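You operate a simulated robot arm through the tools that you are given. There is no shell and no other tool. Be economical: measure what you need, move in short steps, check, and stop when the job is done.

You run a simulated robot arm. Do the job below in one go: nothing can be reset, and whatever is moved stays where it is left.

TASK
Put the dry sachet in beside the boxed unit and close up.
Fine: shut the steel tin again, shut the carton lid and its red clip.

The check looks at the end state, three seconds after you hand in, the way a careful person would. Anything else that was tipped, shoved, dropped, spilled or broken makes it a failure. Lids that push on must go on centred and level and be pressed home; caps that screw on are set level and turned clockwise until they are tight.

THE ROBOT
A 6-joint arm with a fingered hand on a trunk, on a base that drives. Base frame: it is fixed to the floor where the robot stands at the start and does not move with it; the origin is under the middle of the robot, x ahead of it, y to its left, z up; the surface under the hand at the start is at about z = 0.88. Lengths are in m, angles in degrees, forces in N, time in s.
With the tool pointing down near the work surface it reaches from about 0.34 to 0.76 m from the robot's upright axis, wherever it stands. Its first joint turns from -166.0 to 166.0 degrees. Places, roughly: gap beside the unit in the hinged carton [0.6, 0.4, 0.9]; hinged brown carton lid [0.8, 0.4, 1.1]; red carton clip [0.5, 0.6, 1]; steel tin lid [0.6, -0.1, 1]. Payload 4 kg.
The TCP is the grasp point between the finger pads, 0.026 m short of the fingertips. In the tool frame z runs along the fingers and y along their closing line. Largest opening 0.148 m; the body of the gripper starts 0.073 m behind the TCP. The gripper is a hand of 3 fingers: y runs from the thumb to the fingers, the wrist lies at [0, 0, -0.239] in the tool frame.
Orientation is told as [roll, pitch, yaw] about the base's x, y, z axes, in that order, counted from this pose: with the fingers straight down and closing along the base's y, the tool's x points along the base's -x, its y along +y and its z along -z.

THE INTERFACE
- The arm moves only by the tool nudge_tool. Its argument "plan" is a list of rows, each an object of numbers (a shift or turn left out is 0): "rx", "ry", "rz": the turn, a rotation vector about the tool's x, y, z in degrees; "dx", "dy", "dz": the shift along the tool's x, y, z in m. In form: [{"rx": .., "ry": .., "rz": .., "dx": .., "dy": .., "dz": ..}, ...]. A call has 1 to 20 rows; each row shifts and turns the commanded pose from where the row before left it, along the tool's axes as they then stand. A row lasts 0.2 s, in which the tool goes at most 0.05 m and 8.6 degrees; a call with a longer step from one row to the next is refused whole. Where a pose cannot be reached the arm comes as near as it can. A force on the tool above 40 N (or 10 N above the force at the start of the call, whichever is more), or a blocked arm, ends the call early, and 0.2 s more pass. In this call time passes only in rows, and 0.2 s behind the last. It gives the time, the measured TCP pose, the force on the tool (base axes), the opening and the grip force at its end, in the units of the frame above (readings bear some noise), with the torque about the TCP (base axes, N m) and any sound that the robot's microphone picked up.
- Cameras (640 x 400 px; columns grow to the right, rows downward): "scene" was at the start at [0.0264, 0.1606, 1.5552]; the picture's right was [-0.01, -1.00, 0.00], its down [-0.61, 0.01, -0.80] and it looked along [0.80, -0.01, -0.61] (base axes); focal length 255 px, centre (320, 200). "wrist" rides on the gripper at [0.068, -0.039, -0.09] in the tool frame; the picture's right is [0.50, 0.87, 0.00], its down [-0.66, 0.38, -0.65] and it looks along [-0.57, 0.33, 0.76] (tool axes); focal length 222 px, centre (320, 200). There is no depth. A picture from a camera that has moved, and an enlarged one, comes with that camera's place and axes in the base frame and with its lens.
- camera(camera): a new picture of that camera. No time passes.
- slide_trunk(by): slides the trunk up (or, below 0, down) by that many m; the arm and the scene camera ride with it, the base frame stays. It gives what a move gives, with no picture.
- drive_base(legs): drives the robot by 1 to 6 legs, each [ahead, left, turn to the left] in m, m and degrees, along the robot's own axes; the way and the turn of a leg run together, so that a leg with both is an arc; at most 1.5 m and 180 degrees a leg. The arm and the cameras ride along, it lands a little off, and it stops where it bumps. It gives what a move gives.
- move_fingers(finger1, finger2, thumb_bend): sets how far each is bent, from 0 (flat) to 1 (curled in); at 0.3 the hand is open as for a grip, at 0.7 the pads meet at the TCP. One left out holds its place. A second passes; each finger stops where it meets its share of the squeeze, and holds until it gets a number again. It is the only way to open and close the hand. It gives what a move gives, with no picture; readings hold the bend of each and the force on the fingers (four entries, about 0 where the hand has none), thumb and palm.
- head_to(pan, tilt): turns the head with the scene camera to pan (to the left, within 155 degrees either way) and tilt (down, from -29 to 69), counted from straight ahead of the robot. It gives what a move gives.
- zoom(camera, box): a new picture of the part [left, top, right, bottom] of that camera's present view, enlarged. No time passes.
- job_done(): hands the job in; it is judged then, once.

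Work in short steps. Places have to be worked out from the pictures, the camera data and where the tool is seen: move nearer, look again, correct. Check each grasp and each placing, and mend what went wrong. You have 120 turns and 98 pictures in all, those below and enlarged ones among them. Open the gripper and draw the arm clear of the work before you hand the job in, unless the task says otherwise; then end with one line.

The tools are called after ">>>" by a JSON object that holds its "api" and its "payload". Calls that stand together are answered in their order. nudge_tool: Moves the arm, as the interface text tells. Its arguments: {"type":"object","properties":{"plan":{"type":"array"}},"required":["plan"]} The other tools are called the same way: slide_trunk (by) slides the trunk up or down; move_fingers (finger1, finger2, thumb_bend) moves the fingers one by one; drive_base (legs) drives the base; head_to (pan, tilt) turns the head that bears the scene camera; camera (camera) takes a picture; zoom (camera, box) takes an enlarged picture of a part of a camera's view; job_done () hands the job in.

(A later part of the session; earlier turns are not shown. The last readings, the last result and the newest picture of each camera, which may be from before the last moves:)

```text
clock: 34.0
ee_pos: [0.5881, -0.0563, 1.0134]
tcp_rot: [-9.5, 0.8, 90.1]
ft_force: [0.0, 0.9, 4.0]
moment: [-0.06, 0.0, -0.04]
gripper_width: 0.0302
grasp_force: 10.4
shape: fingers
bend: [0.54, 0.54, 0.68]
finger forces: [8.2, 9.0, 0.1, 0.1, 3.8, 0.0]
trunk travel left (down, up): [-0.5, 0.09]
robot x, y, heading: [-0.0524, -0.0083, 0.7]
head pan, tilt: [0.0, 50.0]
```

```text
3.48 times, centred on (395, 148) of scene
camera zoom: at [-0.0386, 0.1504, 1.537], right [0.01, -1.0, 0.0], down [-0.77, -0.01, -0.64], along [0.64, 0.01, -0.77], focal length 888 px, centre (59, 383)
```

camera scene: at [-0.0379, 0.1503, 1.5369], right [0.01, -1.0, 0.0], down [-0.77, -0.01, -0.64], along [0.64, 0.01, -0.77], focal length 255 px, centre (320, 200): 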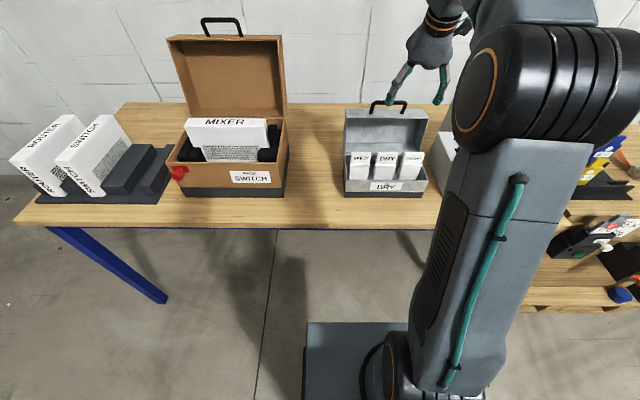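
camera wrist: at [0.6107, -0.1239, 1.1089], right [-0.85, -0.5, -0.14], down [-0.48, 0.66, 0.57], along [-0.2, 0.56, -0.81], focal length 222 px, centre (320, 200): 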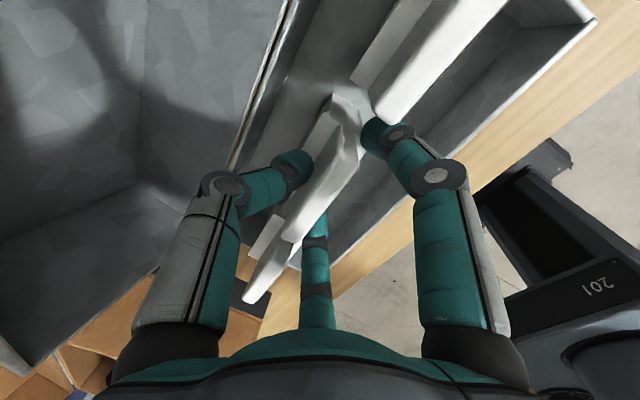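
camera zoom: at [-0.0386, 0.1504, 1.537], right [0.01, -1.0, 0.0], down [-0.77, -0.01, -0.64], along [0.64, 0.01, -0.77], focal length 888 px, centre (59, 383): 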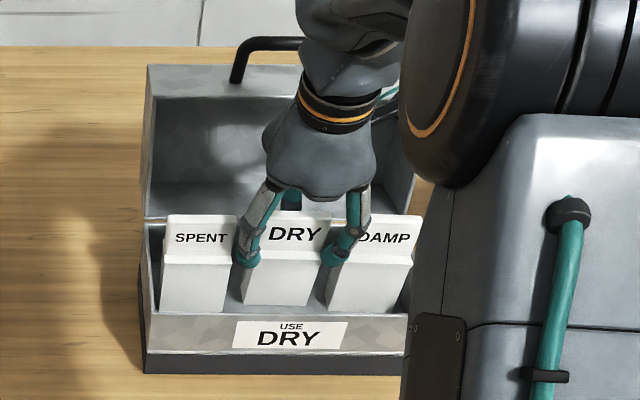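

The grip holds at about 10 N with the thumb behind and both fingers in front. I lift straight up a few centimetres and check.

>>> {"api": "nudge_tool", "payload": {"plan": [{"dz": -0.0148, "dy": -0.0025}, {"dz": -0.0148, "dy": -0.0025}, {"dz": -0.0197, "dy": -0.0033}]}}

>>> {"api": "camera", "payload": {"camera": "wrist"}}

>>> {"api": "zoom", "payload": {"camera": "scene", "box": [335, 90, 455, 205]}}

```text
clock: 34.8
ee_pos: [0.5885, -0.0549, 1.0618]
tcp_rot: [-9.6, 1.2, 90.2]
ft_force: [-0.1, 0.2, -1.1]
moment: [-0.01, 0.0, 0.0]
gripper_width: 0.0116
grasp_force: 0.5
shape: fingers
bend: [0.63, 0.64, 0.7]
finger forces: [0.7, 0.0, 0.0, 0.0, 0.6, 0.0]
trunk travel left (down, up): [-0.5, 0.09]
robot x, y, heading: [-0.0553, -0.0105, 0.7]
head pan, tilt: [0.0, 50.0]
```

```text
59 pictures are left
camera wrist: at [0.6103, -0.121, 1.1587], right [-0.85, -0.5, -0.13], down [-0.48, 0.67, 0.57], along [-0.2, 0.55, -0.81], focal length 222 px, centre (320, 200)
```

wrist: 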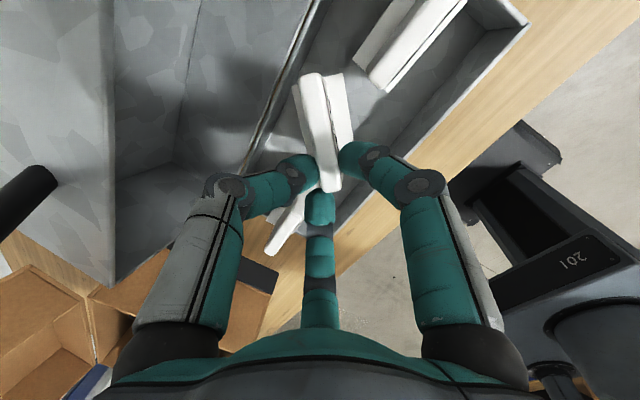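

```text
3.48 times, centred on (395, 148) of scene
camera zoom: at [-0.0382, 0.1503, 1.5369], right [0.01, -1.0, 0.0], down [-0.77, -0.01, -0.64], along [0.64, 0.01, -0.77], focal length 888 px, centre (59, 383)
```

zoom: 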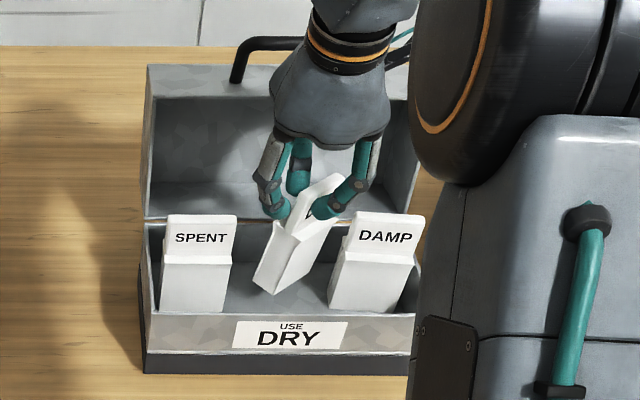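

The sachet slipped askew but is still between the pads, now pinched near the middle. I tighten the squeeze to secure it before anything else.

>>> {"api": "move_fingers", "payload": {"thumb_bend": 0.75, "finger1": 0.8, "finger2": 0.8}}

>>> {"api": "camera", "payload": {"camera": "wrist"}}

>>> {"api": "zoom", "payload": {"camera": "scene", "box": [335, 90, 455, 205]}}

```text
clock: 35.8
ee_pos: [0.5892, -0.0552, 1.061]
tcp_rot: [-9.6, 1.2, 90.2]
ft_force: [0.1, 0.3, -1.3]
moment: [0.05, 0.01, -0.02]
gripper_width: 0.0084
grasp_force: 10.7
shape: fingers
bend: [0.64, 0.73, 0.73]
finger forces: [8.8, 0.0, 0.0, 0.1, 12.7, 0.1]
trunk travel left (down, up): [-0.5, 0.09]
robot x, y, heading: [-0.0565, -0.0095, 0.3]
head pan, tilt: [0.0, 50.0]
```

```text
57 pictures are left
camera wrist: at [0.6104, -0.1211, 1.1587], right [-0.85, -0.5, -0.13], down [-0.48, 0.67, 0.57], along [-0.2, 0.55, -0.81], focal length 222 px, centre (320, 200)
```

wrist: 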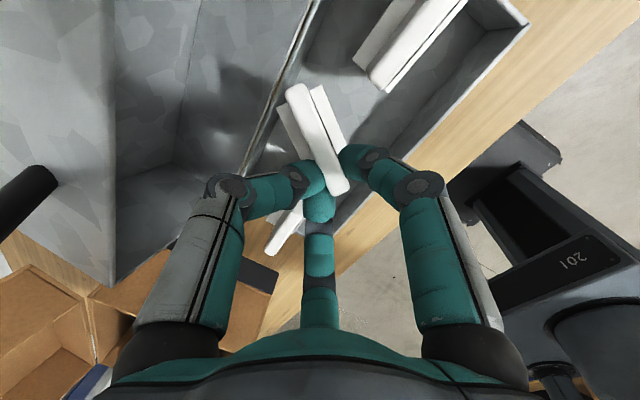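

```text
3.48 times, centred on (395, 148) of scene
camera zoom: at [-0.0382, 0.1503, 1.5369], right [0.01, -1.0, 0.0], down [-0.77, -0.01, -0.64], along [0.64, 0.01, -0.77], focal length 888 px, centre (59, 383)
```

zoom: 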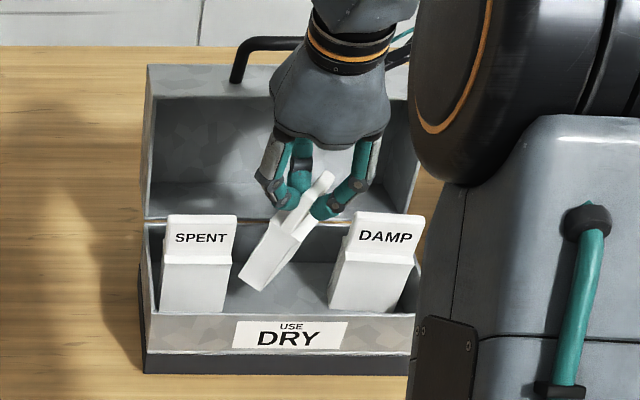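

The sachet is now held firmly (9–13 N) between thumb and one finger, turned and tilted. I lift it straight up clear of the tin and inspect its pose.

>>> {"api": "nudge_tool", "payload": {"plan": [{"dz": -0.0197, "dy": -0.0033}, {"dz": -0.0197, "dy": -0.0033}, {"dz": -0.0296, "dy": -0.005}, {"dz": -0.0296, "dy": -0.005}, {"dz": -0.0296, "dy": -0.005}, {"dz": -0.0296, "dy": -0.005}]}}

>>> {"api": "camera", "payload": {"camera": "wrist"}}

>>> {"api": "zoom", "payload": {"camera": "scene", "box": [335, 30, 475, 205]}}

```text
clock: 37.1
ee_pos: [0.5921, -0.0501, 1.2232]
tcp_rot: [-9.5, 1.2, 90.2]
ft_force: [0.1, 0.4, -0.5]
moment: [0.03, 0.01, -0.03]
gripper_width: 0.0083
grasp_force: 4.1
shape: fingers
bend: [0.64, 0.73, 0.73]
finger forces: [8.8, 0.1, 0.0, 0.0, 0.0, 0.1]
trunk travel left (down, up): [-0.5, 0.09]
robot x, y, heading: [-0.0543, -0.0134, 0.6]
head pan, tilt: [0.0, 50.0]
```

```text
55 pictures are left
camera wrist: at [0.6133, -0.117, 1.3208], right [-0.85, -0.51, -0.13], down [-0.48, 0.67, 0.57], along [-0.2, 0.55, -0.81], focal length 222 px, centre (320, 200)
```

wrist: 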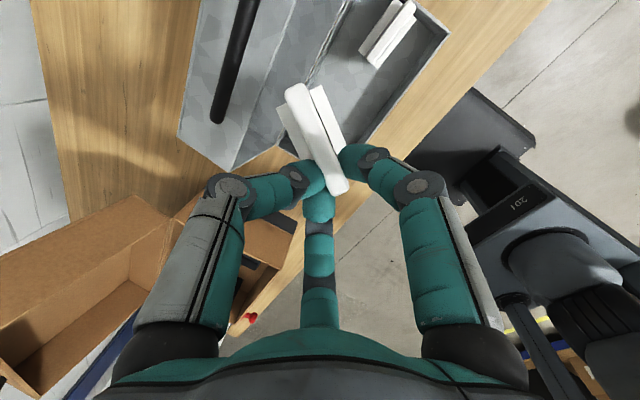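

```text
2.29 times, centred on (405, 118) of scene
camera zoom: at [-0.038, 0.1503, 1.5369], right [0.01, -1.0, 0.0], down [-0.77, -0.01, -0.64], along [0.64, 0.01, -0.77], focal length 583 px, centre (126, 389)
```

zoom: 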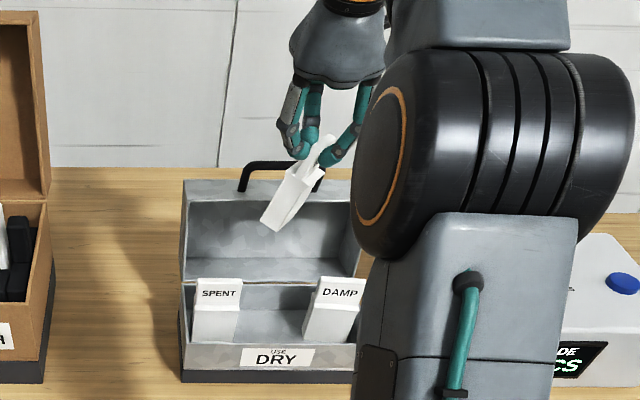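

The sachet is held at about 30° tilt. I raise the trunk for clearance and drive left, slowly, to bring it above the carton.

>>> {"api": "slide_trunk", "payload": {"by": 0.08}}

>>> {"api": "drive_base", "payload": {"legs": [[0, 0.25, 0], [0, 0.245, 0]]}}

>>> {"api": "camera", "payload": {"camera": "scene"}}

>>> {"api": "camera", "payload": {"camera": "wrist"}}

```text
clock: 38.3
ee_pos: [0.5916, -0.0499, 1.3033]
tcp_rot: [-9.5, 1.2, 90.1]
ft_force: [0.3, 0.0, 0.4]
moment: [-0.01, 0.02, -0.01]
gripper_width: 0.0082
grasp_force: 5.2
shape: fingers
bend: [0.64, 0.73, 0.73]
finger forces: [8.8, 0.1, 0.0, 0.0, 0.0, 0.0]
trunk travel left (down, up): [-0.58, 0.01]
robot x, y, heading: [-0.0512, -0.0104, 0.5]
head pan, tilt: [0.0, 50.0]
```

```text
clock: 41.6
ee_pos: [0.5846, 0.4528, 1.3033]
tcp_rot: [-9.6, 1.3, 90.4]
ft_force: [0.5, -0.3, -1.4]
moment: [0.0, -0.02, 0.04]
gripper_width: 0.0082
grasp_force: 4.3
shape: fingers
bend: [0.64, 0.73, 0.73]
finger forces: [8.9, 0.0, 0.0, 0.1, 0.0, 0.0]
trunk travel left (down, up): [-0.58, 0.01]
robot x, y, heading: [-0.0622, 0.4878, 0.8]
head pan, tilt: [0.0, 50.0]
```

```text
53 pictures are left
camera scene: at [-0.045, 0.6509, 1.6169], right [0.01, -1.0, 0.0], down [-0.77, -0.01, -0.64], along [0.64, 0.01, -0.77], focal length 255 px, centre (320, 200)
```

scene: 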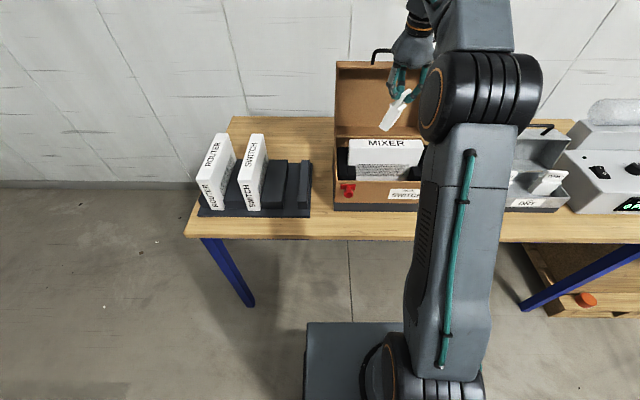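

```text
52 pictures are left
camera wrist: at [0.6077, 0.3869, 1.4009], right [-0.85, -0.51, -0.13], down [-0.49, 0.66, 0.57], along [-0.2, 0.55, -0.81], focal length 222 px, centre (320, 200)
```

wrist: 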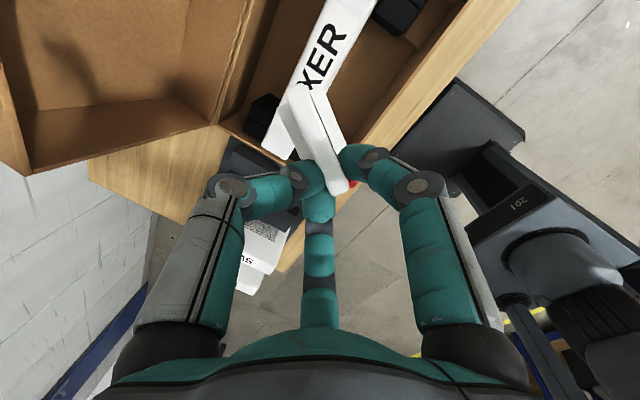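

Holding over the carton at a safe height. I turn the tool about its axis by 56° so that the sachet's flat lies along the unit.

>>> {"api": "nudge_tool", "payload": {"plan": [{"rz": 8}, {"rz": 8}, {"rz": 8}, {"rz": 8}, {"rz": 8}, {"rz": 8}, {"rz": 8}]}}

>>> {"api": "camera", "payload": {"camera": "wrist"}}

>>> {"api": "zoom", "payload": {"camera": "scene", "box": [320, 30, 460, 215]}}

```text
clock: 43.2
ee_pos: [0.5855, 0.4519, 1.304]
tcp_rot: [-6.3, -7.3, 34.8]
ft_force: [0.1, -0.1, -0.6]
moment: [-0.02, 0.01, -0.01]
gripper_width: 0.0082
grasp_force: 4.4
shape: fingers
bend: [0.64, 0.73, 0.73]
finger forces: [8.8, 0.1, 0.0, 0.0, 0.0, 0.0]
trunk travel left (down, up): [-0.58, 0.01]
robot x, y, heading: [-0.0619, 0.4901, 0.8]
head pan, tilt: [0.0, 50.0]
```

```text
51 pictures are left
camera wrist: at [0.536, 0.3827, 1.3888], right [-0.89, 0.43, -0.16], down [0.21, 0.7, 0.69], along [0.41, 0.58, -0.71], focal length 222 px, centre (320, 200)
```

wrist: 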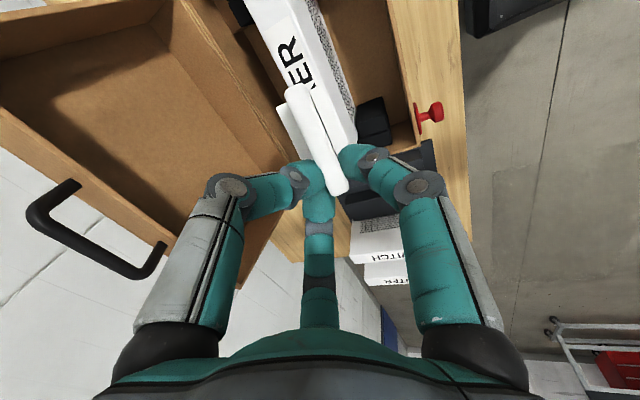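

```text
2.16 times, centred on (390, 122) of scene
camera zoom: at [-0.045, 0.6503, 1.6169], right [0.01, -1.0, 0.0], down [-0.77, -0.01, -0.64], along [0.64, 0.01, -0.77], focal length 552 px, centre (169, 368)
```

zoom: 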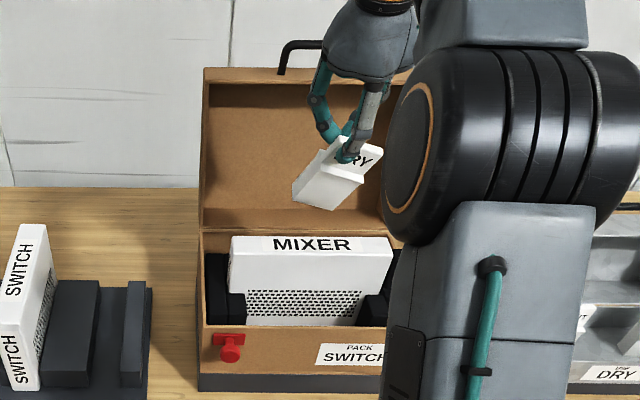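

The sachet's face now lies parallel to the unit, its foot swung about 35–40° to the left. I roll the hand about the base x axis to set it upright.

>>> {"api": "nudge_tool", "payload": {"plan": [{"rx": 6.2, "ry": 4.3}, {"rx": 6.2, "ry": 4.3}, {"rx": 6.2, "ry": 4.3}, {"rx": 6.2, "ry": 4.3}]}}

>>> {"api": "zoom", "payload": {"camera": "scene", "box": [320, 30, 460, 215]}}

>>> {"api": "camera", "payload": {"camera": "wrist"}}

```text
clock: 44.2
ee_pos: [0.6195, 0.46, 1.3329]
tcp_rot: [-31.4, 9.0, 29.3]
ft_force: [0.3, -0.8, 0.0]
moment: [0.02, 0.04, -0.02]
gripper_width: 0.0081
grasp_force: 4.6
shape: fingers
bend: [0.64, 0.73, 0.73]
finger forces: [8.8, 0.0, 0.0, 0.1, 0.0, 0.0]
out of reach, approached as far as the arm can: row 3, 4
trunk travel left (down, up): [-0.58, 0.01]
robot x, y, heading: [-0.0602, 0.491, 1.1]
head pan, tilt: [0.0, 50.0]
```

```text
2.16 times, centred on (390, 122) of scene
camera zoom: at [-0.0443, 0.6507, 1.6169], right [0.01, -1.0, 0.0], down [-0.77, -0.01, -0.64], along [0.64, 0.01, -0.77], focal length 552 px, centre (169, 368)
```

zoom: 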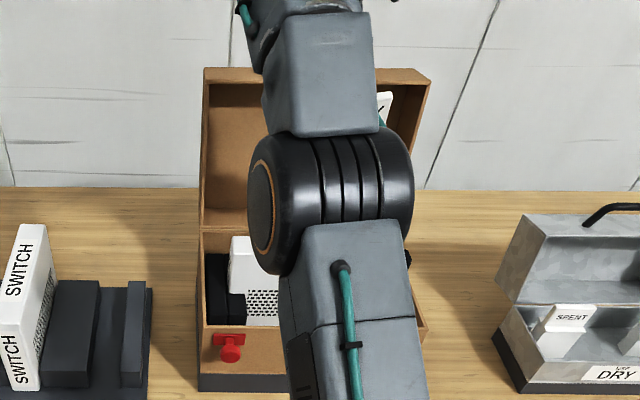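

```text
48 pictures are left
camera wrist: at [0.5659, 0.4456, 1.4398], right [-0.85, 0.37, -0.37], down [0.29, 0.92, 0.25], along [0.43, 0.11, -0.89], focal length 222 px, centre (320, 200)
```

wrist: 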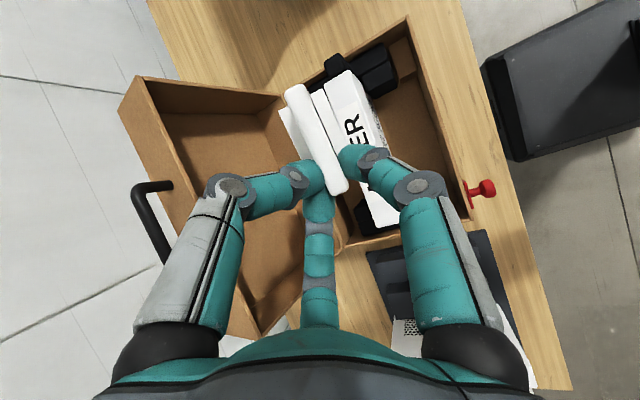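

The arm reached its limit part-way (now ~30° rolled) and drifted to (0.62, 0.46, 1.33). I bring it back and down over the front gap, still above the unit, and look.

>>> {"api": "nudge_tool", "payload": {"plan": [{"dx": 0.004, "dy": 0.023, "dz": 0.0174}, {"dx": 0.004, "dy": 0.023, "dz": 0.0174}, {"dx": 0.004, "dy": 0.023, "dz": 0.0174}, {"dx": 0.003, "dy": 0.022, "dz": 0.0174}]}}

>>> {"api": "camera", "payload": {"camera": "wrist"}}

>>> {"api": "camera", "payload": {"camera": "scene"}}

```text
clock: 45.2
ee_pos: [0.647, 0.4972, 1.2769]
tcp_rot: [-31.5, 8.9, 29.4]
ft_force: [0.3, 0.7, -0.7]
moment: [0.04, 0.01, 0.02]
gripper_width: 0.0081
grasp_force: 4.9
shape: fingers
bend: [0.64, 0.73, 0.73]
finger forces: [8.7, 0.1, 0.0, 0.0, 0.0, 0.1]
out of reach, approached as far as the arm can: row 1, 2, 3, 4
trunk travel left (down, up): [-0.58, 0.01]
robot x, y, heading: [-0.0577, 0.4887, 0.7]
head pan, tilt: [0.0, 50.0]
```

```text
47 pictures are left
camera wrist: at [0.5935, 0.4833, 1.3833], right [-0.85, 0.37, -0.37], down [0.29, 0.92, 0.25], along [0.43, 0.11, -0.89], focal length 222 px, centre (320, 200)
```

wrist: 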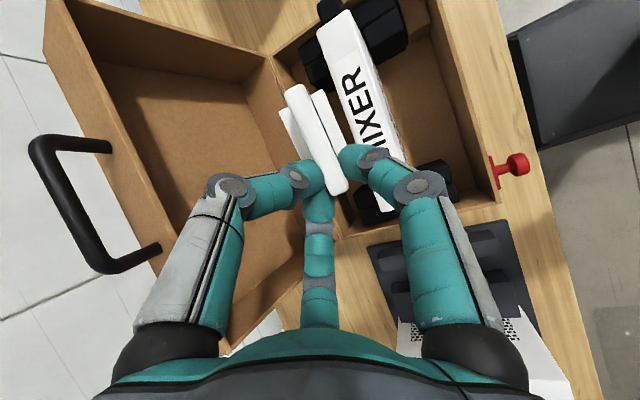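

```text
46 pictures are left
camera scene: at [-0.0435, 0.6508, 1.6169], right [0.01, -1.0, 0.0], down [-0.77, -0.01, -0.64], along [0.64, 0.01, -0.77], focal length 255 px, centre (320, 200)
```

scene: 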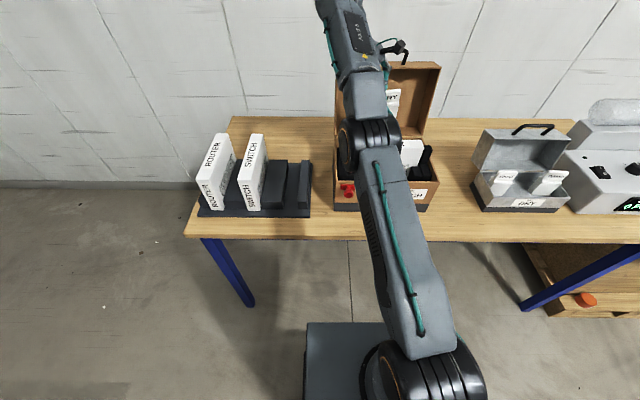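

The arm is at a kinematic edge here, so rather than fight it I use the base and trunk: drive back 7 cm and right 2 cm to bring the sachet over the front gap, then look.

>>> {"api": "drive_base", "payload": {"legs": [[-0.075, -0.01, 0]]}}

>>> {"api": "camera", "payload": {"camera": "wrist"}}

>>> {"api": "zoom", "payload": {"camera": "scene", "box": [310, 50, 460, 215]}}

```text
clock: 46.2
ee_pos: [0.5695, 0.4836, 1.2771]
tcp_rot: [-31.5, 8.8, 29.3]
ft_force: [-0.8, 0.0, -0.8]
moment: [0.05, 0.04, 0.0]
gripper_width: 0.0079
grasp_force: 4.4
shape: fingers
bend: [0.64, 0.73, 0.73]
finger forces: [8.8, 0.0, 0.0, 0.1, 0.0, 0.1]
trunk travel left (down, up): [-0.58, 0.01]
robot x, y, heading: [-0.1326, 0.4746, 0.7]
head pan, tilt: [0.0, 50.0]
```

```text
45 pictures are left
camera wrist: at [0.5174, 0.4698, 1.3849], right [-0.85, 0.37, -0.37], down [0.29, 0.92, 0.25], along [0.44, 0.11, -0.89], focal length 222 px, centre (320, 200)
```

wrist: 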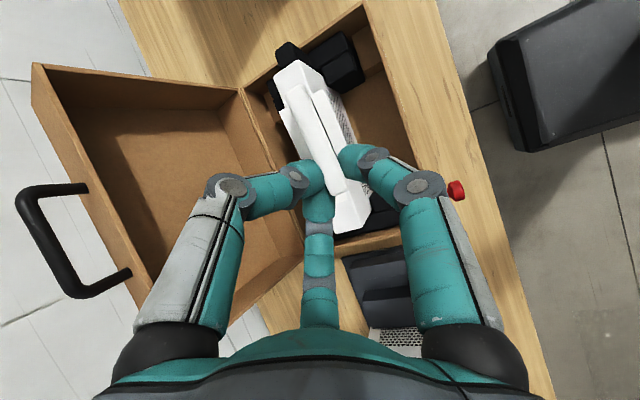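

```text
2.42 times, centred on (385, 132) of scene
camera zoom: at [-0.1193, 0.6393, 1.617], right [0.01, -1.0, 0.0], down [-0.77, -0.01, -0.64], along [0.64, 0.01, -0.77], focal length 619 px, centre (162, 364)
```

zoom: 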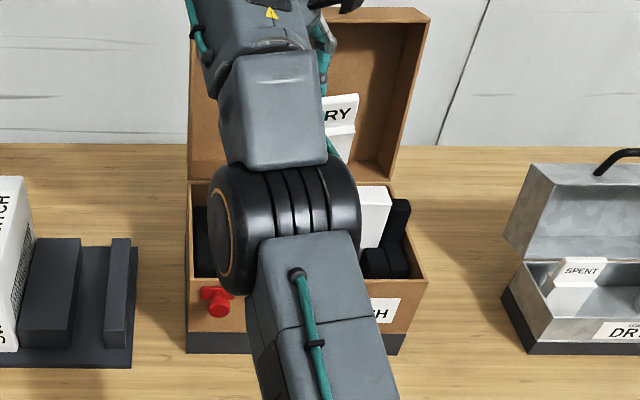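

The sachet now hangs nearly upright at x≈0.56, y 0.43–0.48, right over the front gap. I lower it with the trunk in stages.

>>> {"api": "slide_trunk", "payload": {"by": -0.13}}

>>> {"api": "camera", "payload": {"camera": "wrist"}}

>>> {"api": "zoom", "payload": {"camera": "scene", "box": [310, 50, 460, 215]}}

```text
clock: 47.5
ee_pos: [0.5658, 0.4806, 1.1685]
tcp_rot: [-32.3, 8.5, 29.0]
ft_force: [-15.7, -1.7, 20.4]
moment: [-0.22, 0.02, -0.15]
gripper_width: 0.0102
grasp_force: 4.7
shape: fingers
bend: [0.63, 0.78, 0.75]
finger forces: [9.3, 0.1, 0.0, 0.0, 0.0, 0.1]
trunk travel left (down, up): [-0.46, 0.13]
robot x, y, heading: [-0.1329, 0.4773, 0.8]
head pan, tilt: [0.0, 50.0]
stopped: the force on the tool passed its limit at 47 N (the readings are from after the stop); the commanded pose is now the measured one
```

```text
43 pictures are left
camera wrist: at [0.5105, 0.4676, 1.2742], right [-0.85, 0.37, -0.38], down [0.29, 0.92, 0.25], along [0.45, 0.1, -0.89], focal length 222 px, centre (320, 200)
```

wrist: 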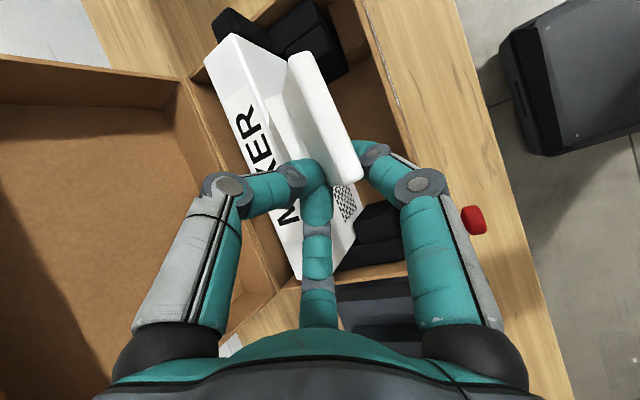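

```text
2.42 times, centred on (385, 132) of scene
camera zoom: at [-0.1235, 0.639, 1.4965], right [0.01, -1.0, 0.0], down [-0.76, -0.01, -0.65], along [0.65, 0.01, -0.76], focal length 619 px, centre (162, 364)
```

zoom: 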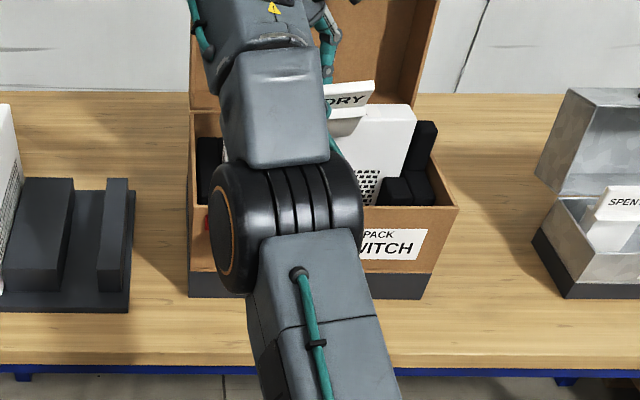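

The sachet foot met the unit's top edge. I raise 6 cm at once and look at the unit and at how the sachet hangs.

>>> {"api": "slide_trunk", "payload": {"by": 0.07}}

>>> {"api": "zoom", "payload": {"camera": "wrist", "box": [190, 0, 450, 260]}}

>>> {"api": "zoom", "payload": {"camera": "scene", "box": [310, 20, 460, 215]}}

```text
clock: 48.6
ee_pos: [0.5718, 0.4814, 1.2318]
tcp_rot: [-32.0, 8.6, 29.1]
ft_force: [-0.4, 0.1, -0.8]
moment: [0.01, 0.02, 0.0]
gripper_width: 0.0085
grasp_force: 4.8
shape: fingers
bend: [0.64, 0.76, 0.73]
finger forces: [8.6, 0.1, 0.0, 0.0, 0.0, 0.1]
trunk travel left (down, up): [-0.53, 0.06]
robot x, y, heading: [-0.1369, 0.4787, 0.7]
head pan, tilt: [0.0, 50.0]
```

```text
1.54 times, centred on (320, 130) of wrist
camera zoom: at [0.5162, 0.4689, 1.3388], right [-0.85, 0.37, -0.38], down [0.29, 0.92, 0.25], along [0.44, 0.1, -0.89], focal length 342 px, centre (320, 308)
```

zoom: 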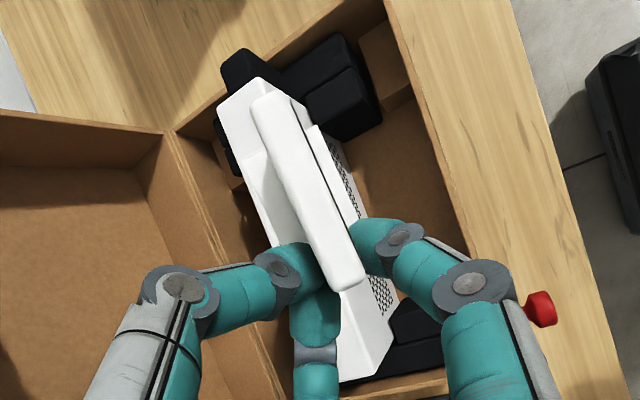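

```text
2.05 times, centred on (385, 118) of scene
camera zoom: at [-0.1183, 0.6395, 1.5665], right [0.01, -1.0, 0.0], down [-0.77, -0.01, -0.64], along [0.64, 0.01, -0.77], focal length 523 px, centre (187, 369)
```

zoom: 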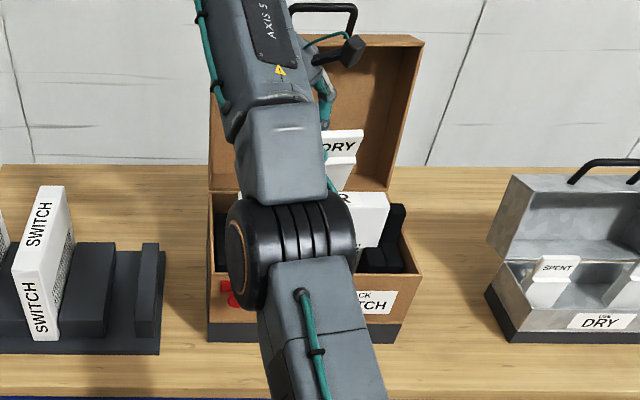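

The unit is undisturbed. The sachet hangs with its foot tipped about 20° toward the lid, so I rotate the hand about the base y axis to bring the foot forward.

>>> {"api": "nudge_tool", "payload": {"plan": [{"rx": -3.6, "ry": 5.2, "rz": -3.8}, {"rx": -3.6, "ry": 5.2, "rz": -3.8}, {"rx": -3.6, "ry": 5.2, "rz": -3.8}]}}

>>> {"api": "zoom", "payload": {"camera": "wrist", "box": [190, 0, 450, 260]}}

>>> {"api": "zoom", "payload": {"camera": "scene", "box": [310, 20, 460, 215]}}

```text
clock: 49.4
ee_pos: [0.545, 0.4601, 1.2175]
tcp_rot: [-26.6, 18.2, 30.6]
ft_force: [0.3, -0.4, -0.3]
moment: [0.02, 0.0, -0.02]
gripper_width: 0.0084
grasp_force: 3.9
shape: fingers
bend: [0.64, 0.76, 0.73]
finger forces: [8.7, 0.1, 0.0, 0.1, 0.0, 0.0]
out of reach, approached as far as the arm can: row 1, 2, 3
trunk travel left (down, up): [-0.53, 0.06]
robot x, y, heading: [-0.1336, 0.4787, 0.6]
head pan, tilt: [0.0, 50.0]
```

```text
1.54 times, centred on (320, 130) of wrist
camera zoom: at [0.5115, 0.4472, 1.3303], right [-0.91, 0.36, -0.21], down [0.33, 0.93, 0.19], along [0.27, 0.1, -0.96], focal length 342 px, centre (320, 308)
```

zoom: 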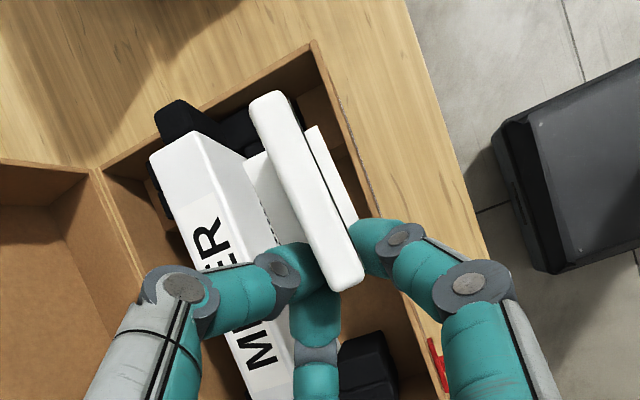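

```text
2.05 times, centred on (385, 118) of scene
camera zoom: at [-0.1182, 0.6393, 1.5665], right [0.01, -1.0, 0.0], down [-0.77, -0.01, -0.64], along [0.64, 0.01, -0.77], focal length 523 px, centre (187, 369)
```

zoom: 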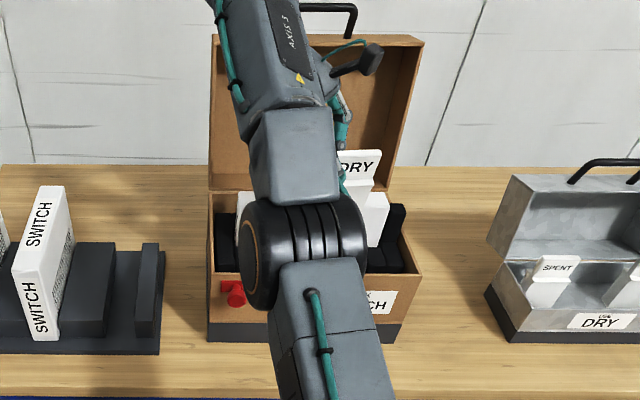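

The sachet is nearer plumb now, tab at x≈0.53, y≈0.42. I shift the base 2 cm ahead and 2 cm left to centre it on the gap, then lower by stages.

>>> {"api": "drive_base", "payload": {"legs": [[0.02, 0.02, 0]]}}

>>> {"api": "slide_trunk", "payload": {"by": -0.05}}

>>> {"api": "zoom", "payload": {"camera": "wrist", "box": [190, 0, 450, 260]}}

```text
clock: 50.2
ee_pos: [0.5643, 0.4815, 1.2158]
tcp_rot: [-26.6, 18.3, 30.7]
ft_force: [-0.5, 0.6, 0.1]
moment: [0.01, 0.0, 0.02]
gripper_width: 0.0081
grasp_force: 3.7
shape: fingers
bend: [0.64, 0.76, 0.73]
finger forces: [8.7, 0.0, 0.0, 0.0, 0.0, 0.1]
trunk travel left (down, up): [-0.53, 0.06]
robot x, y, heading: [-0.1128, 0.4977, 0.5]
head pan, tilt: [0.0, 50.0]
```

```text
clock: 51.1
ee_pos: [0.5644, 0.4815, 1.1665]
tcp_rot: [-26.7, 18.2, 30.7]
ft_force: [-0.8, 0.2, -0.9]
moment: [0.04, 0.0, 0.0]
gripper_width: 0.0079
grasp_force: 4.3
shape: fingers
bend: [0.64, 0.76, 0.73]
finger forces: [8.6, 0.0, 0.0, 0.0, 0.1, 0.0]
trunk travel left (down, up): [-0.48, 0.11]
robot x, y, heading: [-0.1141, 0.5026, 0.5]
head pan, tilt: [0.0, 50.0]
```

```text
1.54 times, centred on (320, 130) of wrist
camera zoom: at [0.5311, 0.4686, 1.2805], right [-0.91, 0.36, -0.21], down [0.32, 0.93, 0.19], along [0.27, 0.1, -0.96], focal length 342 px, centre (320, 308)
```

zoom: 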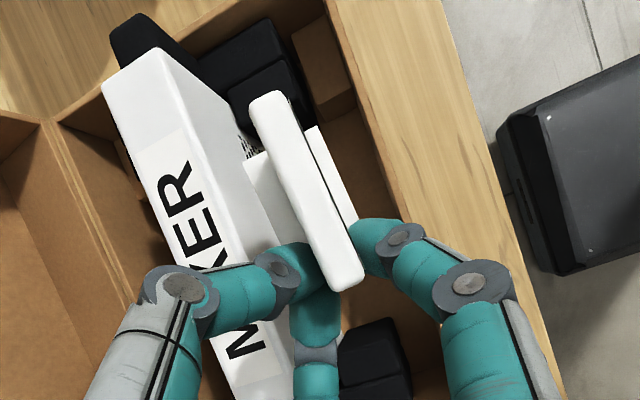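

No contact this time: the sachet passes in front of the unit and clear of both foam blocks. I lower further.

>>> {"api": "slide_trunk", "payload": {"by": -0.07}}

>>> {"api": "zoom", "payload": {"camera": "wrist", "box": [190, 0, 450, 260]}}

>>> {"api": "camera", "payload": {"camera": "scene"}}

```text
clock: 52.2
ee_pos: [0.5649, 0.4819, 1.0961]
tcp_rot: [-26.8, 18.2, 30.6]
ft_force: [0.2, 0.2, -0.8]
moment: [0.04, -0.01, 0.02]
gripper_width: 0.008
grasp_force: 4.6
shape: fingers
bend: [0.64, 0.76, 0.73]
finger forces: [8.7, 0.0, 0.0, 0.0, 0.0, 0.0]
trunk travel left (down, up): [-0.41, 0.18]
robot x, y, heading: [-0.1178, 0.497, 0.9]
head pan, tilt: [0.0, 50.0]
```

```text
1.54 times, centred on (320, 130) of wrist
camera zoom: at [0.5311, 0.4686, 1.2105], right [-0.91, 0.36, -0.21], down [0.32, 0.93, 0.19], along [0.27, 0.1, -0.96], focal length 342 px, centre (320, 308)
```

zoom: 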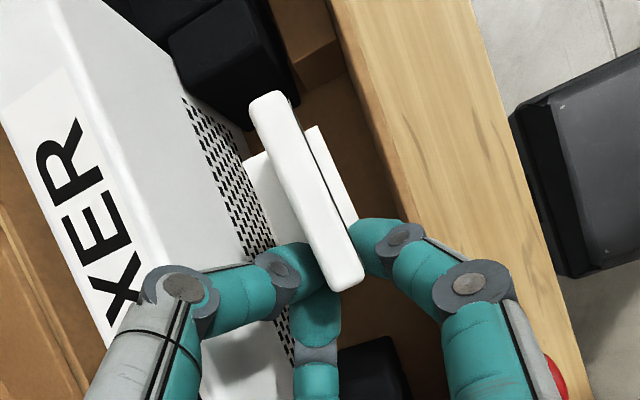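

```text
35 pictures are left
camera scene: at [-0.099, 0.6597, 1.4465], right [0.01, -1.0, 0.0], down [-0.77, -0.01, -0.64], along [0.64, 0.01, -0.77], focal length 255 px, centre (320, 200)
```

scene: 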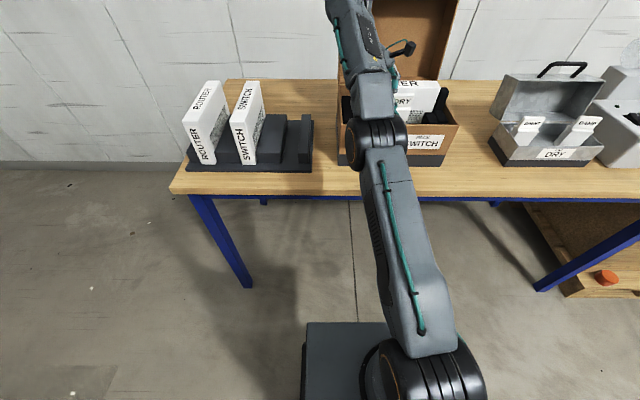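

Still clear on all sides. I lower the last stretch in two moves, watching the force for floor contact.

>>> {"api": "slide_trunk", "payload": {"by": -0.05}}

>>> {"api": "slide_trunk", "payload": {"by": -0.015}}

>>> {"api": "zoom", "payload": {"camera": "wrist", "box": [190, 0, 450, 260]}}

```text
clock: 53.1
ee_pos: [0.5652, 0.4821, 1.0458]
tcp_rot: [-26.8, 18.2, 30.7]
ft_force: [0.0, 1.1, -0.3]
moment: [0.0, 0.03, 0.01]
gripper_width: 0.0085
grasp_force: 4.9
shape: fingers
bend: [0.64, 0.76, 0.73]
finger forces: [8.6, 0.0, 0.0, 0.0, 0.0, 0.1]
trunk travel left (down, up): [-0.36, 0.23]
robot x, y, heading: [-0.1145, 0.4985, 0.6]
head pan, tilt: [0.0, 50.0]
```

```text
clock: 53.8
ee_pos: [0.5661, 0.4822, 1.0305]
tcp_rot: [-26.7, 18.1, 30.7]
ft_force: [19.3, 2.5, 14.0]
moment: [-0.06, 0.68, -0.01]
gripper_width: 0.0069
grasp_force: 33.2
shape: fingers
bend: [0.65, 0.77, 0.71]
finger forces: [44.3, 0.0, 0.0, 0.0, 20.8, 0.0]
trunk travel left (down, up): [-0.345, 0.245]
robot x, y, heading: [-0.117, 0.4994, 0.7]
head pan, tilt: [0.0, 50.0]
```

```text
1.54 times, centred on (320, 130) of wrist
camera zoom: at [0.5322, 0.4693, 1.1455], right [-0.91, 0.36, -0.21], down [0.32, 0.93, 0.19], along [0.27, 0.1, -0.96], focal length 342 px, centre (320, 308)
```

zoom: 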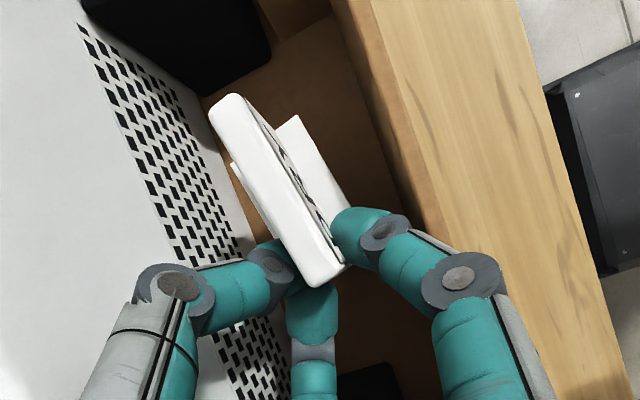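

The sachet is on the floor of the carton. I free it by opening the thumb and the idle finger (there is room on that side), the front finger only a little.

>>> {"api": "move_fingers", "payload": {"thumb_bend": 0.58, "finger2": 0.62}}

>>> {"api": "move_fingers", "payload": {"finger1": 0.6}}

>>> {"api": "zoom", "payload": {"camera": "wrist", "box": [190, 0, 450, 260]}}

```text
clock: 54.8
ee_pos: [0.5645, 0.4821, 1.0309]
tcp_rot: [-26.7, 18.2, 30.7]
ft_force: [0.2, 0.2, 1.2]
moment: [-0.02, -0.02, -0.02]
gripper_width: 0.0185
grasp_force: 0.0
shape: fingers
bend: [0.72, 0.62, 0.57]
finger forces: [0.1, 0.1, 0.0, 0.0, 0.0, 0.0]
trunk travel left (down, up): [-0.345, 0.245]
robot x, y, heading: [-0.1141, 0.4984, 0.8]
head pan, tilt: [0.0, 50.0]
```

```text
clock: 55.8
ee_pos: [0.566, 0.4827, 1.0309]
tcp_rot: [-26.8, 18.1, 30.7]
ft_force: [12.4, 3.0, 4.9]
moment: [-0.02, 0.24, -0.12]
gripper_width: 0.0238
grasp_force: 5.9
shape: fingers
bend: [0.67, 0.62, 0.57]
finger forces: [12.5, 0.1, 0.1, 0.0, 0.0, 0.1]
trunk travel left (down, up): [-0.345, 0.245]
robot x, y, heading: [-0.1159, 0.4985, 0.5]
head pan, tilt: [0.0, 50.0]
```

```text
1.54 times, centred on (320, 130) of wrist
camera zoom: at [0.532, 0.4691, 1.1451], right [-0.91, 0.36, -0.21], down [0.32, 0.93, 0.19], along [0.27, 0.1, -0.96], focal length 342 px, centre (320, 308)
```

zoom: 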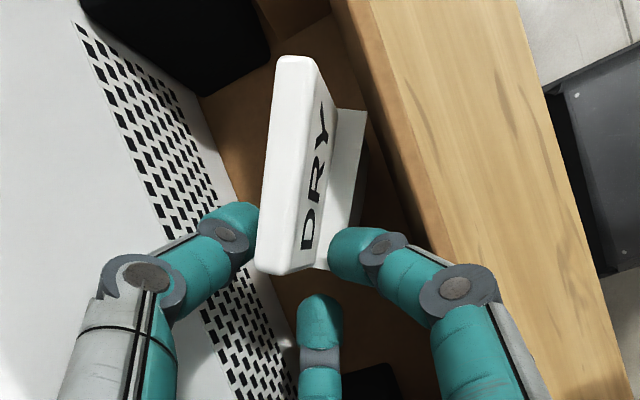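

The sachet stands upright in the gap with DRY readable, and is free. The front finger brushed the wall on opening, so I fold it back in and then rise with the trunk.

>>> {"api": "move_fingers", "payload": {"finger1": 0.7}}

>>> {"api": "slide_trunk", "payload": {"by": 0.04}}

>>> {"api": "slide_trunk", "payload": {"by": 0.16}}

>>> {"api": "camera", "payload": {"camera": "wrist"}}

```text
clock: 56.8
ee_pos: [0.5652, 0.481, 1.0311]
tcp_rot: [-26.7, 18.1, 30.7]
ft_force: [0.2, -0.3, 0.6]
moment: [0.03, -0.02, -0.01]
gripper_width: 0.0214
grasp_force: 0.1
shape: fingers
bend: [0.7, 0.62, 0.57]
finger forces: [0.0, 0.0, 0.1, 0.0, 0.0, 0.0]
trunk travel left (down, up): [-0.345, 0.245]
robot x, y, heading: [-0.1146, 0.4987, 0.7]
head pan, tilt: [0.0, 50.0]
```

```text
clock: 57.6
ee_pos: [0.5648, 0.4816, 1.071]
tcp_rot: [-26.7, 18.1, 30.7]
ft_force: [0.7, -0.2, 0.1]
moment: [0.02, 0.01, 0.01]
gripper_width: 0.0217
grasp_force: 0.1
shape: fingers
bend: [0.7, 0.62, 0.57]
finger forces: [0.0, 0.0, 0.0, 0.0, 0.1, 0.0]
trunk travel left (down, up): [-0.385, 0.205]
robot x, y, heading: [-0.114, 0.4964, 0.7]
head pan, tilt: [0.0, 50.0]
```

```text
clock: 59.4
ee_pos: [0.565, 0.4812, 1.2303]
tcp_rot: [-26.7, 18.1, 30.7]
ft_force: [1.0, -0.3, 0.4]
moment: [0.02, 0.03, -0.02]
gripper_width: 0.0213
grasp_force: 0.0
shape: fingers
bend: [0.7, 0.62, 0.57]
finger forces: [0.0, 0.0, 0.1, 0.1, 0.1, 0.0]
trunk travel left (down, up): [-0.545, 0.045]
robot x, y, heading: [-0.1143, 0.5, 0.7]
head pan, tilt: [0.0, 50.0]
```

```text
32 pictures are left
camera wrist: at [0.5312, 0.4687, 1.3454], right [-0.91, 0.36, -0.21], down [0.32, 0.93, 0.19], along [0.27, 0.1, -0.96], focal length 222 px, centre (320, 200)
```

wrist: 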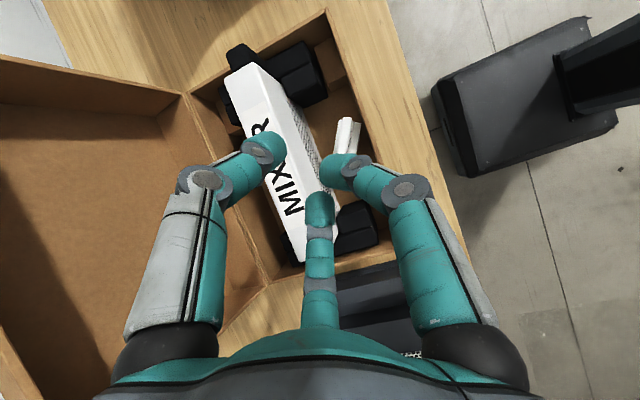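

The sachet stays standing in the gap. Next is the carton lid: I turn the hand back to the 45° forward-down pose used on the tin's handle.

>>> {"api": "nudge_tool", "payload": {"plan": [{"rx": 3.23, "ry": -6.04, "rz": -4.78}, {"rx": 3.23, "ry": -6.04, "rz": -4.78}, {"rx": 3.23, "ry": -6.04, "rz": -4.78}, {"rx": 3.23, "ry": -6.04, "rz": -4.78}, {"rx": 3.23, "ry": -6.04, "rz": -4.78}, {"rx": 3.23, "ry": -6.04, "rz": -4.78}, {"rx": 3.23, "ry": -6.04, "rz": -4.78}, {"rx": 3.23, "ry": -6.04, "rz": -4.78}]}}

>>> {"api": "camera", "payload": {"camera": "scene"}}

```text
clock: 61.2
ee_pos: [0.5653, 0.4805, 1.2308]
tcp_rot: [-26.7, 18.2, 30.6]
ft_force: [-0.2, 0.0, 0.1]
moment: [0.02, 0.0, 0.02]
gripper_width: 0.0214
grasp_force: 0.1
shape: fingers
bend: [0.7, 0.62, 0.57]
finger forces: [0.0, 0.0, 0.1, 0.0, 0.0, 0.0]
out of reach, approached as far as the arm can: row 1, 2, 3, 4, 5, 6, 7, 8
trunk travel left (down, up): [-0.545, 0.045]
robot x, y, heading: [-0.1189, 0.4991, 0.9]
head pan, tilt: [0.0, 50.0]
```

```text
31 pictures are left
camera scene: at [-0.0989, 0.6597, 1.5815], right [0.01, -1.0, 0.0], down [-0.77, -0.01, -0.64], along [0.64, 0.01, -0.77], focal length 255 px, centre (320, 200)
```

scene: 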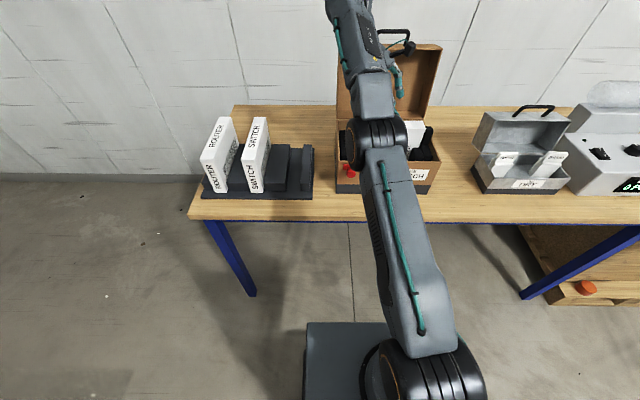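

All rows were refused as out of reach: a wrist joint is at its end. I retrace the turns that led here, in reverse.

>>> {"api": "nudge_tool", "payload": {"plan": [{"rx": 3.6, "ry": -5.2, "rz": 3.8}, {"rx": 3.6, "ry": -5.2, "rz": 3.8}, {"rx": -6.2, "ry": -4.3}, {"rx": -6.2, "ry": -4.3}, {"rx": -6.2, "ry": -4.3}, {"rx": -6.2, "ry": -4.3}]}}

```text
clock: 62.6
ee_pos: [0.5697, 0.4428, 1.2175]
tcp_rot: [-6.1, 3.1, 35.9]
ft_force: [-0.5, 0.5, 0.5]
moment: [-0.04, -0.04, 0.01]
gripper_width: 0.0215
grasp_force: 0.0
shape: fingers
bend: [0.7, 0.62, 0.57]
finger forces: [0.0, 0.0, 0.1, 0.1, 0.0, 0.0]
out of reach, approached as far as the arm can: row 1, 2, 4, 6
trunk travel left (down, up): [-0.545, 0.045]
robot x, y, heading: [-0.1166, 0.4961, 0.8]
head pan, tilt: [0.0, 50.0]
```

The hand is nearly vertical again. Now the yaw to 90° and the tilt.

>>> {"api": "nudge_tool", "payload": {"plan": [{"rz": -8}, {"rz": -8}, {"rz": -8}, {"rz": -8}, {"rz": -8}, {"rz": -8}, {"rz": -6}, {"rx": 8}, {"rx": 8}, {"rx": 8}, {"rx": 8}]}}

>>> {"api": "move_fingers", "payload": {"thumb_bend": 0.45, "finger1": 0.45, "finger2": 0.45}}

```text
clock: 65.0
ee_pos: [0.581, 0.418, 1.2418]
tcp_rot: [-32.1, 4.6, 90.9]
ft_force: [0.2, 0.0, 0.2]
moment: [0.0, 0.01, -0.01]
gripper_width: 0.0215
grasp_force: 0.1
shape: fingers
bend: [0.7, 0.62, 0.57]
finger forces: [0.0, 0.1, 0.0, 0.1, 0.0, 0.1]
out of reach, approached as far as the arm can: row 10, 11
trunk travel left (down, up): [-0.545, 0.045]
robot x, y, heading: [-0.1178, 0.5011, 0.3]
head pan, tilt: [0.0, 50.0]
```

```text
clock: 66.0
ee_pos: [0.5817, 0.4171, 1.2384]
tcp_rot: [-31.9, 4.5, 90.9]
ft_force: [-0.5, 0.3, -0.2]
moment: [0.01, 0.0, 0.02]
gripper_width: 0.0784
grasp_force: 0.0
shape: fingers
bend: [0.45, 0.45, 0.45]
finger forces: [0.0, 0.0, 0.0, 0.1, 0.1, 0.0]
trunk travel left (down, up): [-0.545, 0.045]
robot x, y, heading: [-0.1125, 0.4985, 0.7]
head pan, tilt: [0.0, 50.0]
```

I raise the trunk and the hand above the height of the lid's handle, then drive ahead a little and look.

>>> {"api": "slide_trunk", "payload": {"by": 0.04}}

>>> {"api": "nudge_tool", "payload": {"plan": [{"dz": -0.028, "dy": -0.018}, {"dz": -0.028, "dy": -0.018}, {"dz": -0.028, "dy": -0.018}, {"dz": -0.02, "dy": 0.01}]}}

>>> {"api": "drive_base", "payload": {"legs": [[0.13, -0.04, 0]]}}

>>> {"api": "nudge_tool", "payload": {"plan": [{"rx": 5}, {"rx": 5}]}}

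>>> {"api": "head_to", "payload": {"pan": 0, "tilt": 30}}

>>> {"api": "camera", "payload": {"camera": "scene"}}

>>> {"api": "camera", "payload": {"camera": "wrist"}}

```text
clock: 66.9
ee_pos: [0.5816, 0.4176, 1.2798]
tcp_rot: [-31.7, 4.5, 90.8]
ft_force: [-0.1, 0.1, -0.5]
moment: [0.01, -0.02, 0.0]
gripper_width: 0.0781
grasp_force: 0.1
shape: fingers
bend: [0.45, 0.45, 0.45]
finger forces: [0.1, 0.0, 0.0, 0.0, 0.0, 0.0]
trunk travel left (down, up): [-0.585, 0.005]
robot x, y, heading: [-0.1109, 0.4965, 1.0]
head pan, tilt: [0.0, 50.0]
```

```text
clock: 67.9
ee_pos: [0.5636, 0.4261, 1.3909]
tcp_rot: [-31.9, 4.6, 90.9]
ft_force: [0.2, -0.1, 0.4]
moment: [0.0, -0.02, -0.02]
gripper_width: 0.0782
grasp_force: 0.0
shape: fingers
bend: [0.45, 0.45, 0.45]
finger forces: [0.0, 0.0, 0.0, 0.1, 0.1, 0.0]
trunk travel left (down, up): [-0.585, 0.005]
robot x, y, heading: [-0.1125, 0.4946, 0.7]
head pan, tilt: [0.0, 50.0]
```

```text
clock: 69.2
ee_pos: [0.6942, 0.3865, 1.388]
tcp_rot: [-31.9, 4.5, 90.8]
ft_force: [-0.1, 0.0, -0.1]
moment: [-0.03, 0.0, -0.03]
gripper_width: 0.0778
grasp_force: 0.1
shape: fingers
bend: [0.45, 0.45, 0.45]
finger forces: [0.0, 0.0, 0.0, 0.0, 0.0, 0.0]
trunk travel left (down, up): [-0.585, 0.005]
robot x, y, heading: [0.0156, 0.4606, 0.8]
head pan, tilt: [0.0, 50.0]
```

```text
clock: 69.8
ee_pos: [0.693, 0.3864, 1.3912]
tcp_rot: [-42.1, 4.5, 90.8]
ft_force: [-0.3, 0.2, -0.4]
moment: [0.0, 0.01, -0.01]
gripper_width: 0.0782
grasp_force: 0.0
shape: fingers
bend: [0.45, 0.45, 0.45]
finger forces: [0.0, 0.1, 0.0, 0.0, 0.0, 0.0]
trunk travel left (down, up): [-0.585, 0.005]
robot x, y, heading: [0.0166, 0.4595, 0.8]
head pan, tilt: [0.0, 50.0]
```

```text
clock: 70.6
ee_pos: [0.6945, 0.3864, 1.3903]
tcp_rot: [-41.7, 4.5, 90.7]
ft_force: [-0.4, -0.5, -0.3]
moment: [0.01, -0.02, 0.01]
gripper_width: 0.0783
grasp_force: 0.0
shape: fingers
bend: [0.45, 0.45, 0.45]
finger forces: [0.1, 0.0, 0.0, 0.0, 0.1, 0.1]
trunk travel left (down, up): [-0.585, 0.005]
robot x, y, heading: [0.0143, 0.4594, 0.8]
head pan, tilt: [0.0, 30.0]
```

```text
30 pictures are left
camera scene: at [0.0443, 0.6226, 1.651], right [0.01, -1.0, 0.0], down [-0.5, -0.01, -0.87], along [0.87, 0.01, -0.5], focal length 255 px, centre (320, 200)
```

scene: 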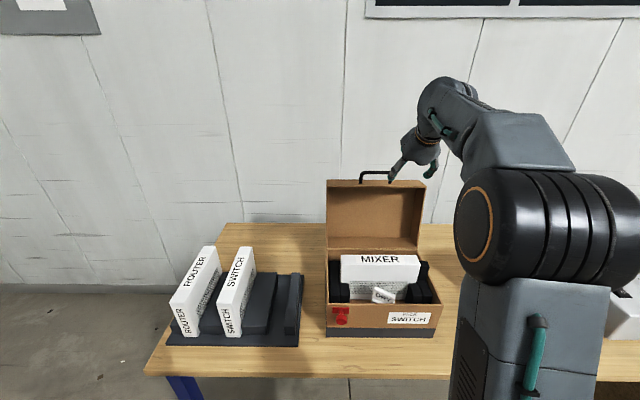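

```text
29 pictures are left
camera wrist: at [0.6617, 0.3257, 1.4887], right [-0.64, -0.55, -0.54], down [-0.73, 0.66, 0.18], along [0.25, 0.51, -0.82], focal length 222 px, centre (320, 200)
```

wrist: 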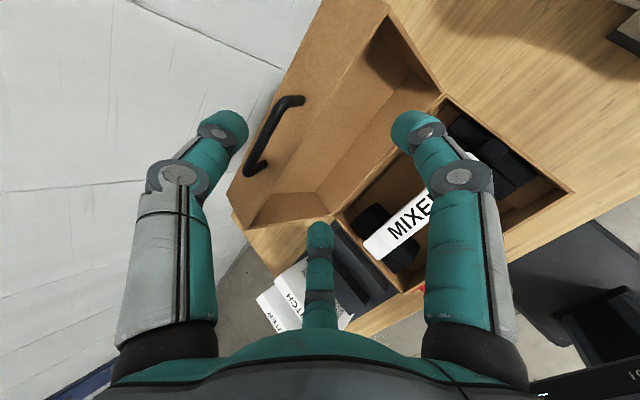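

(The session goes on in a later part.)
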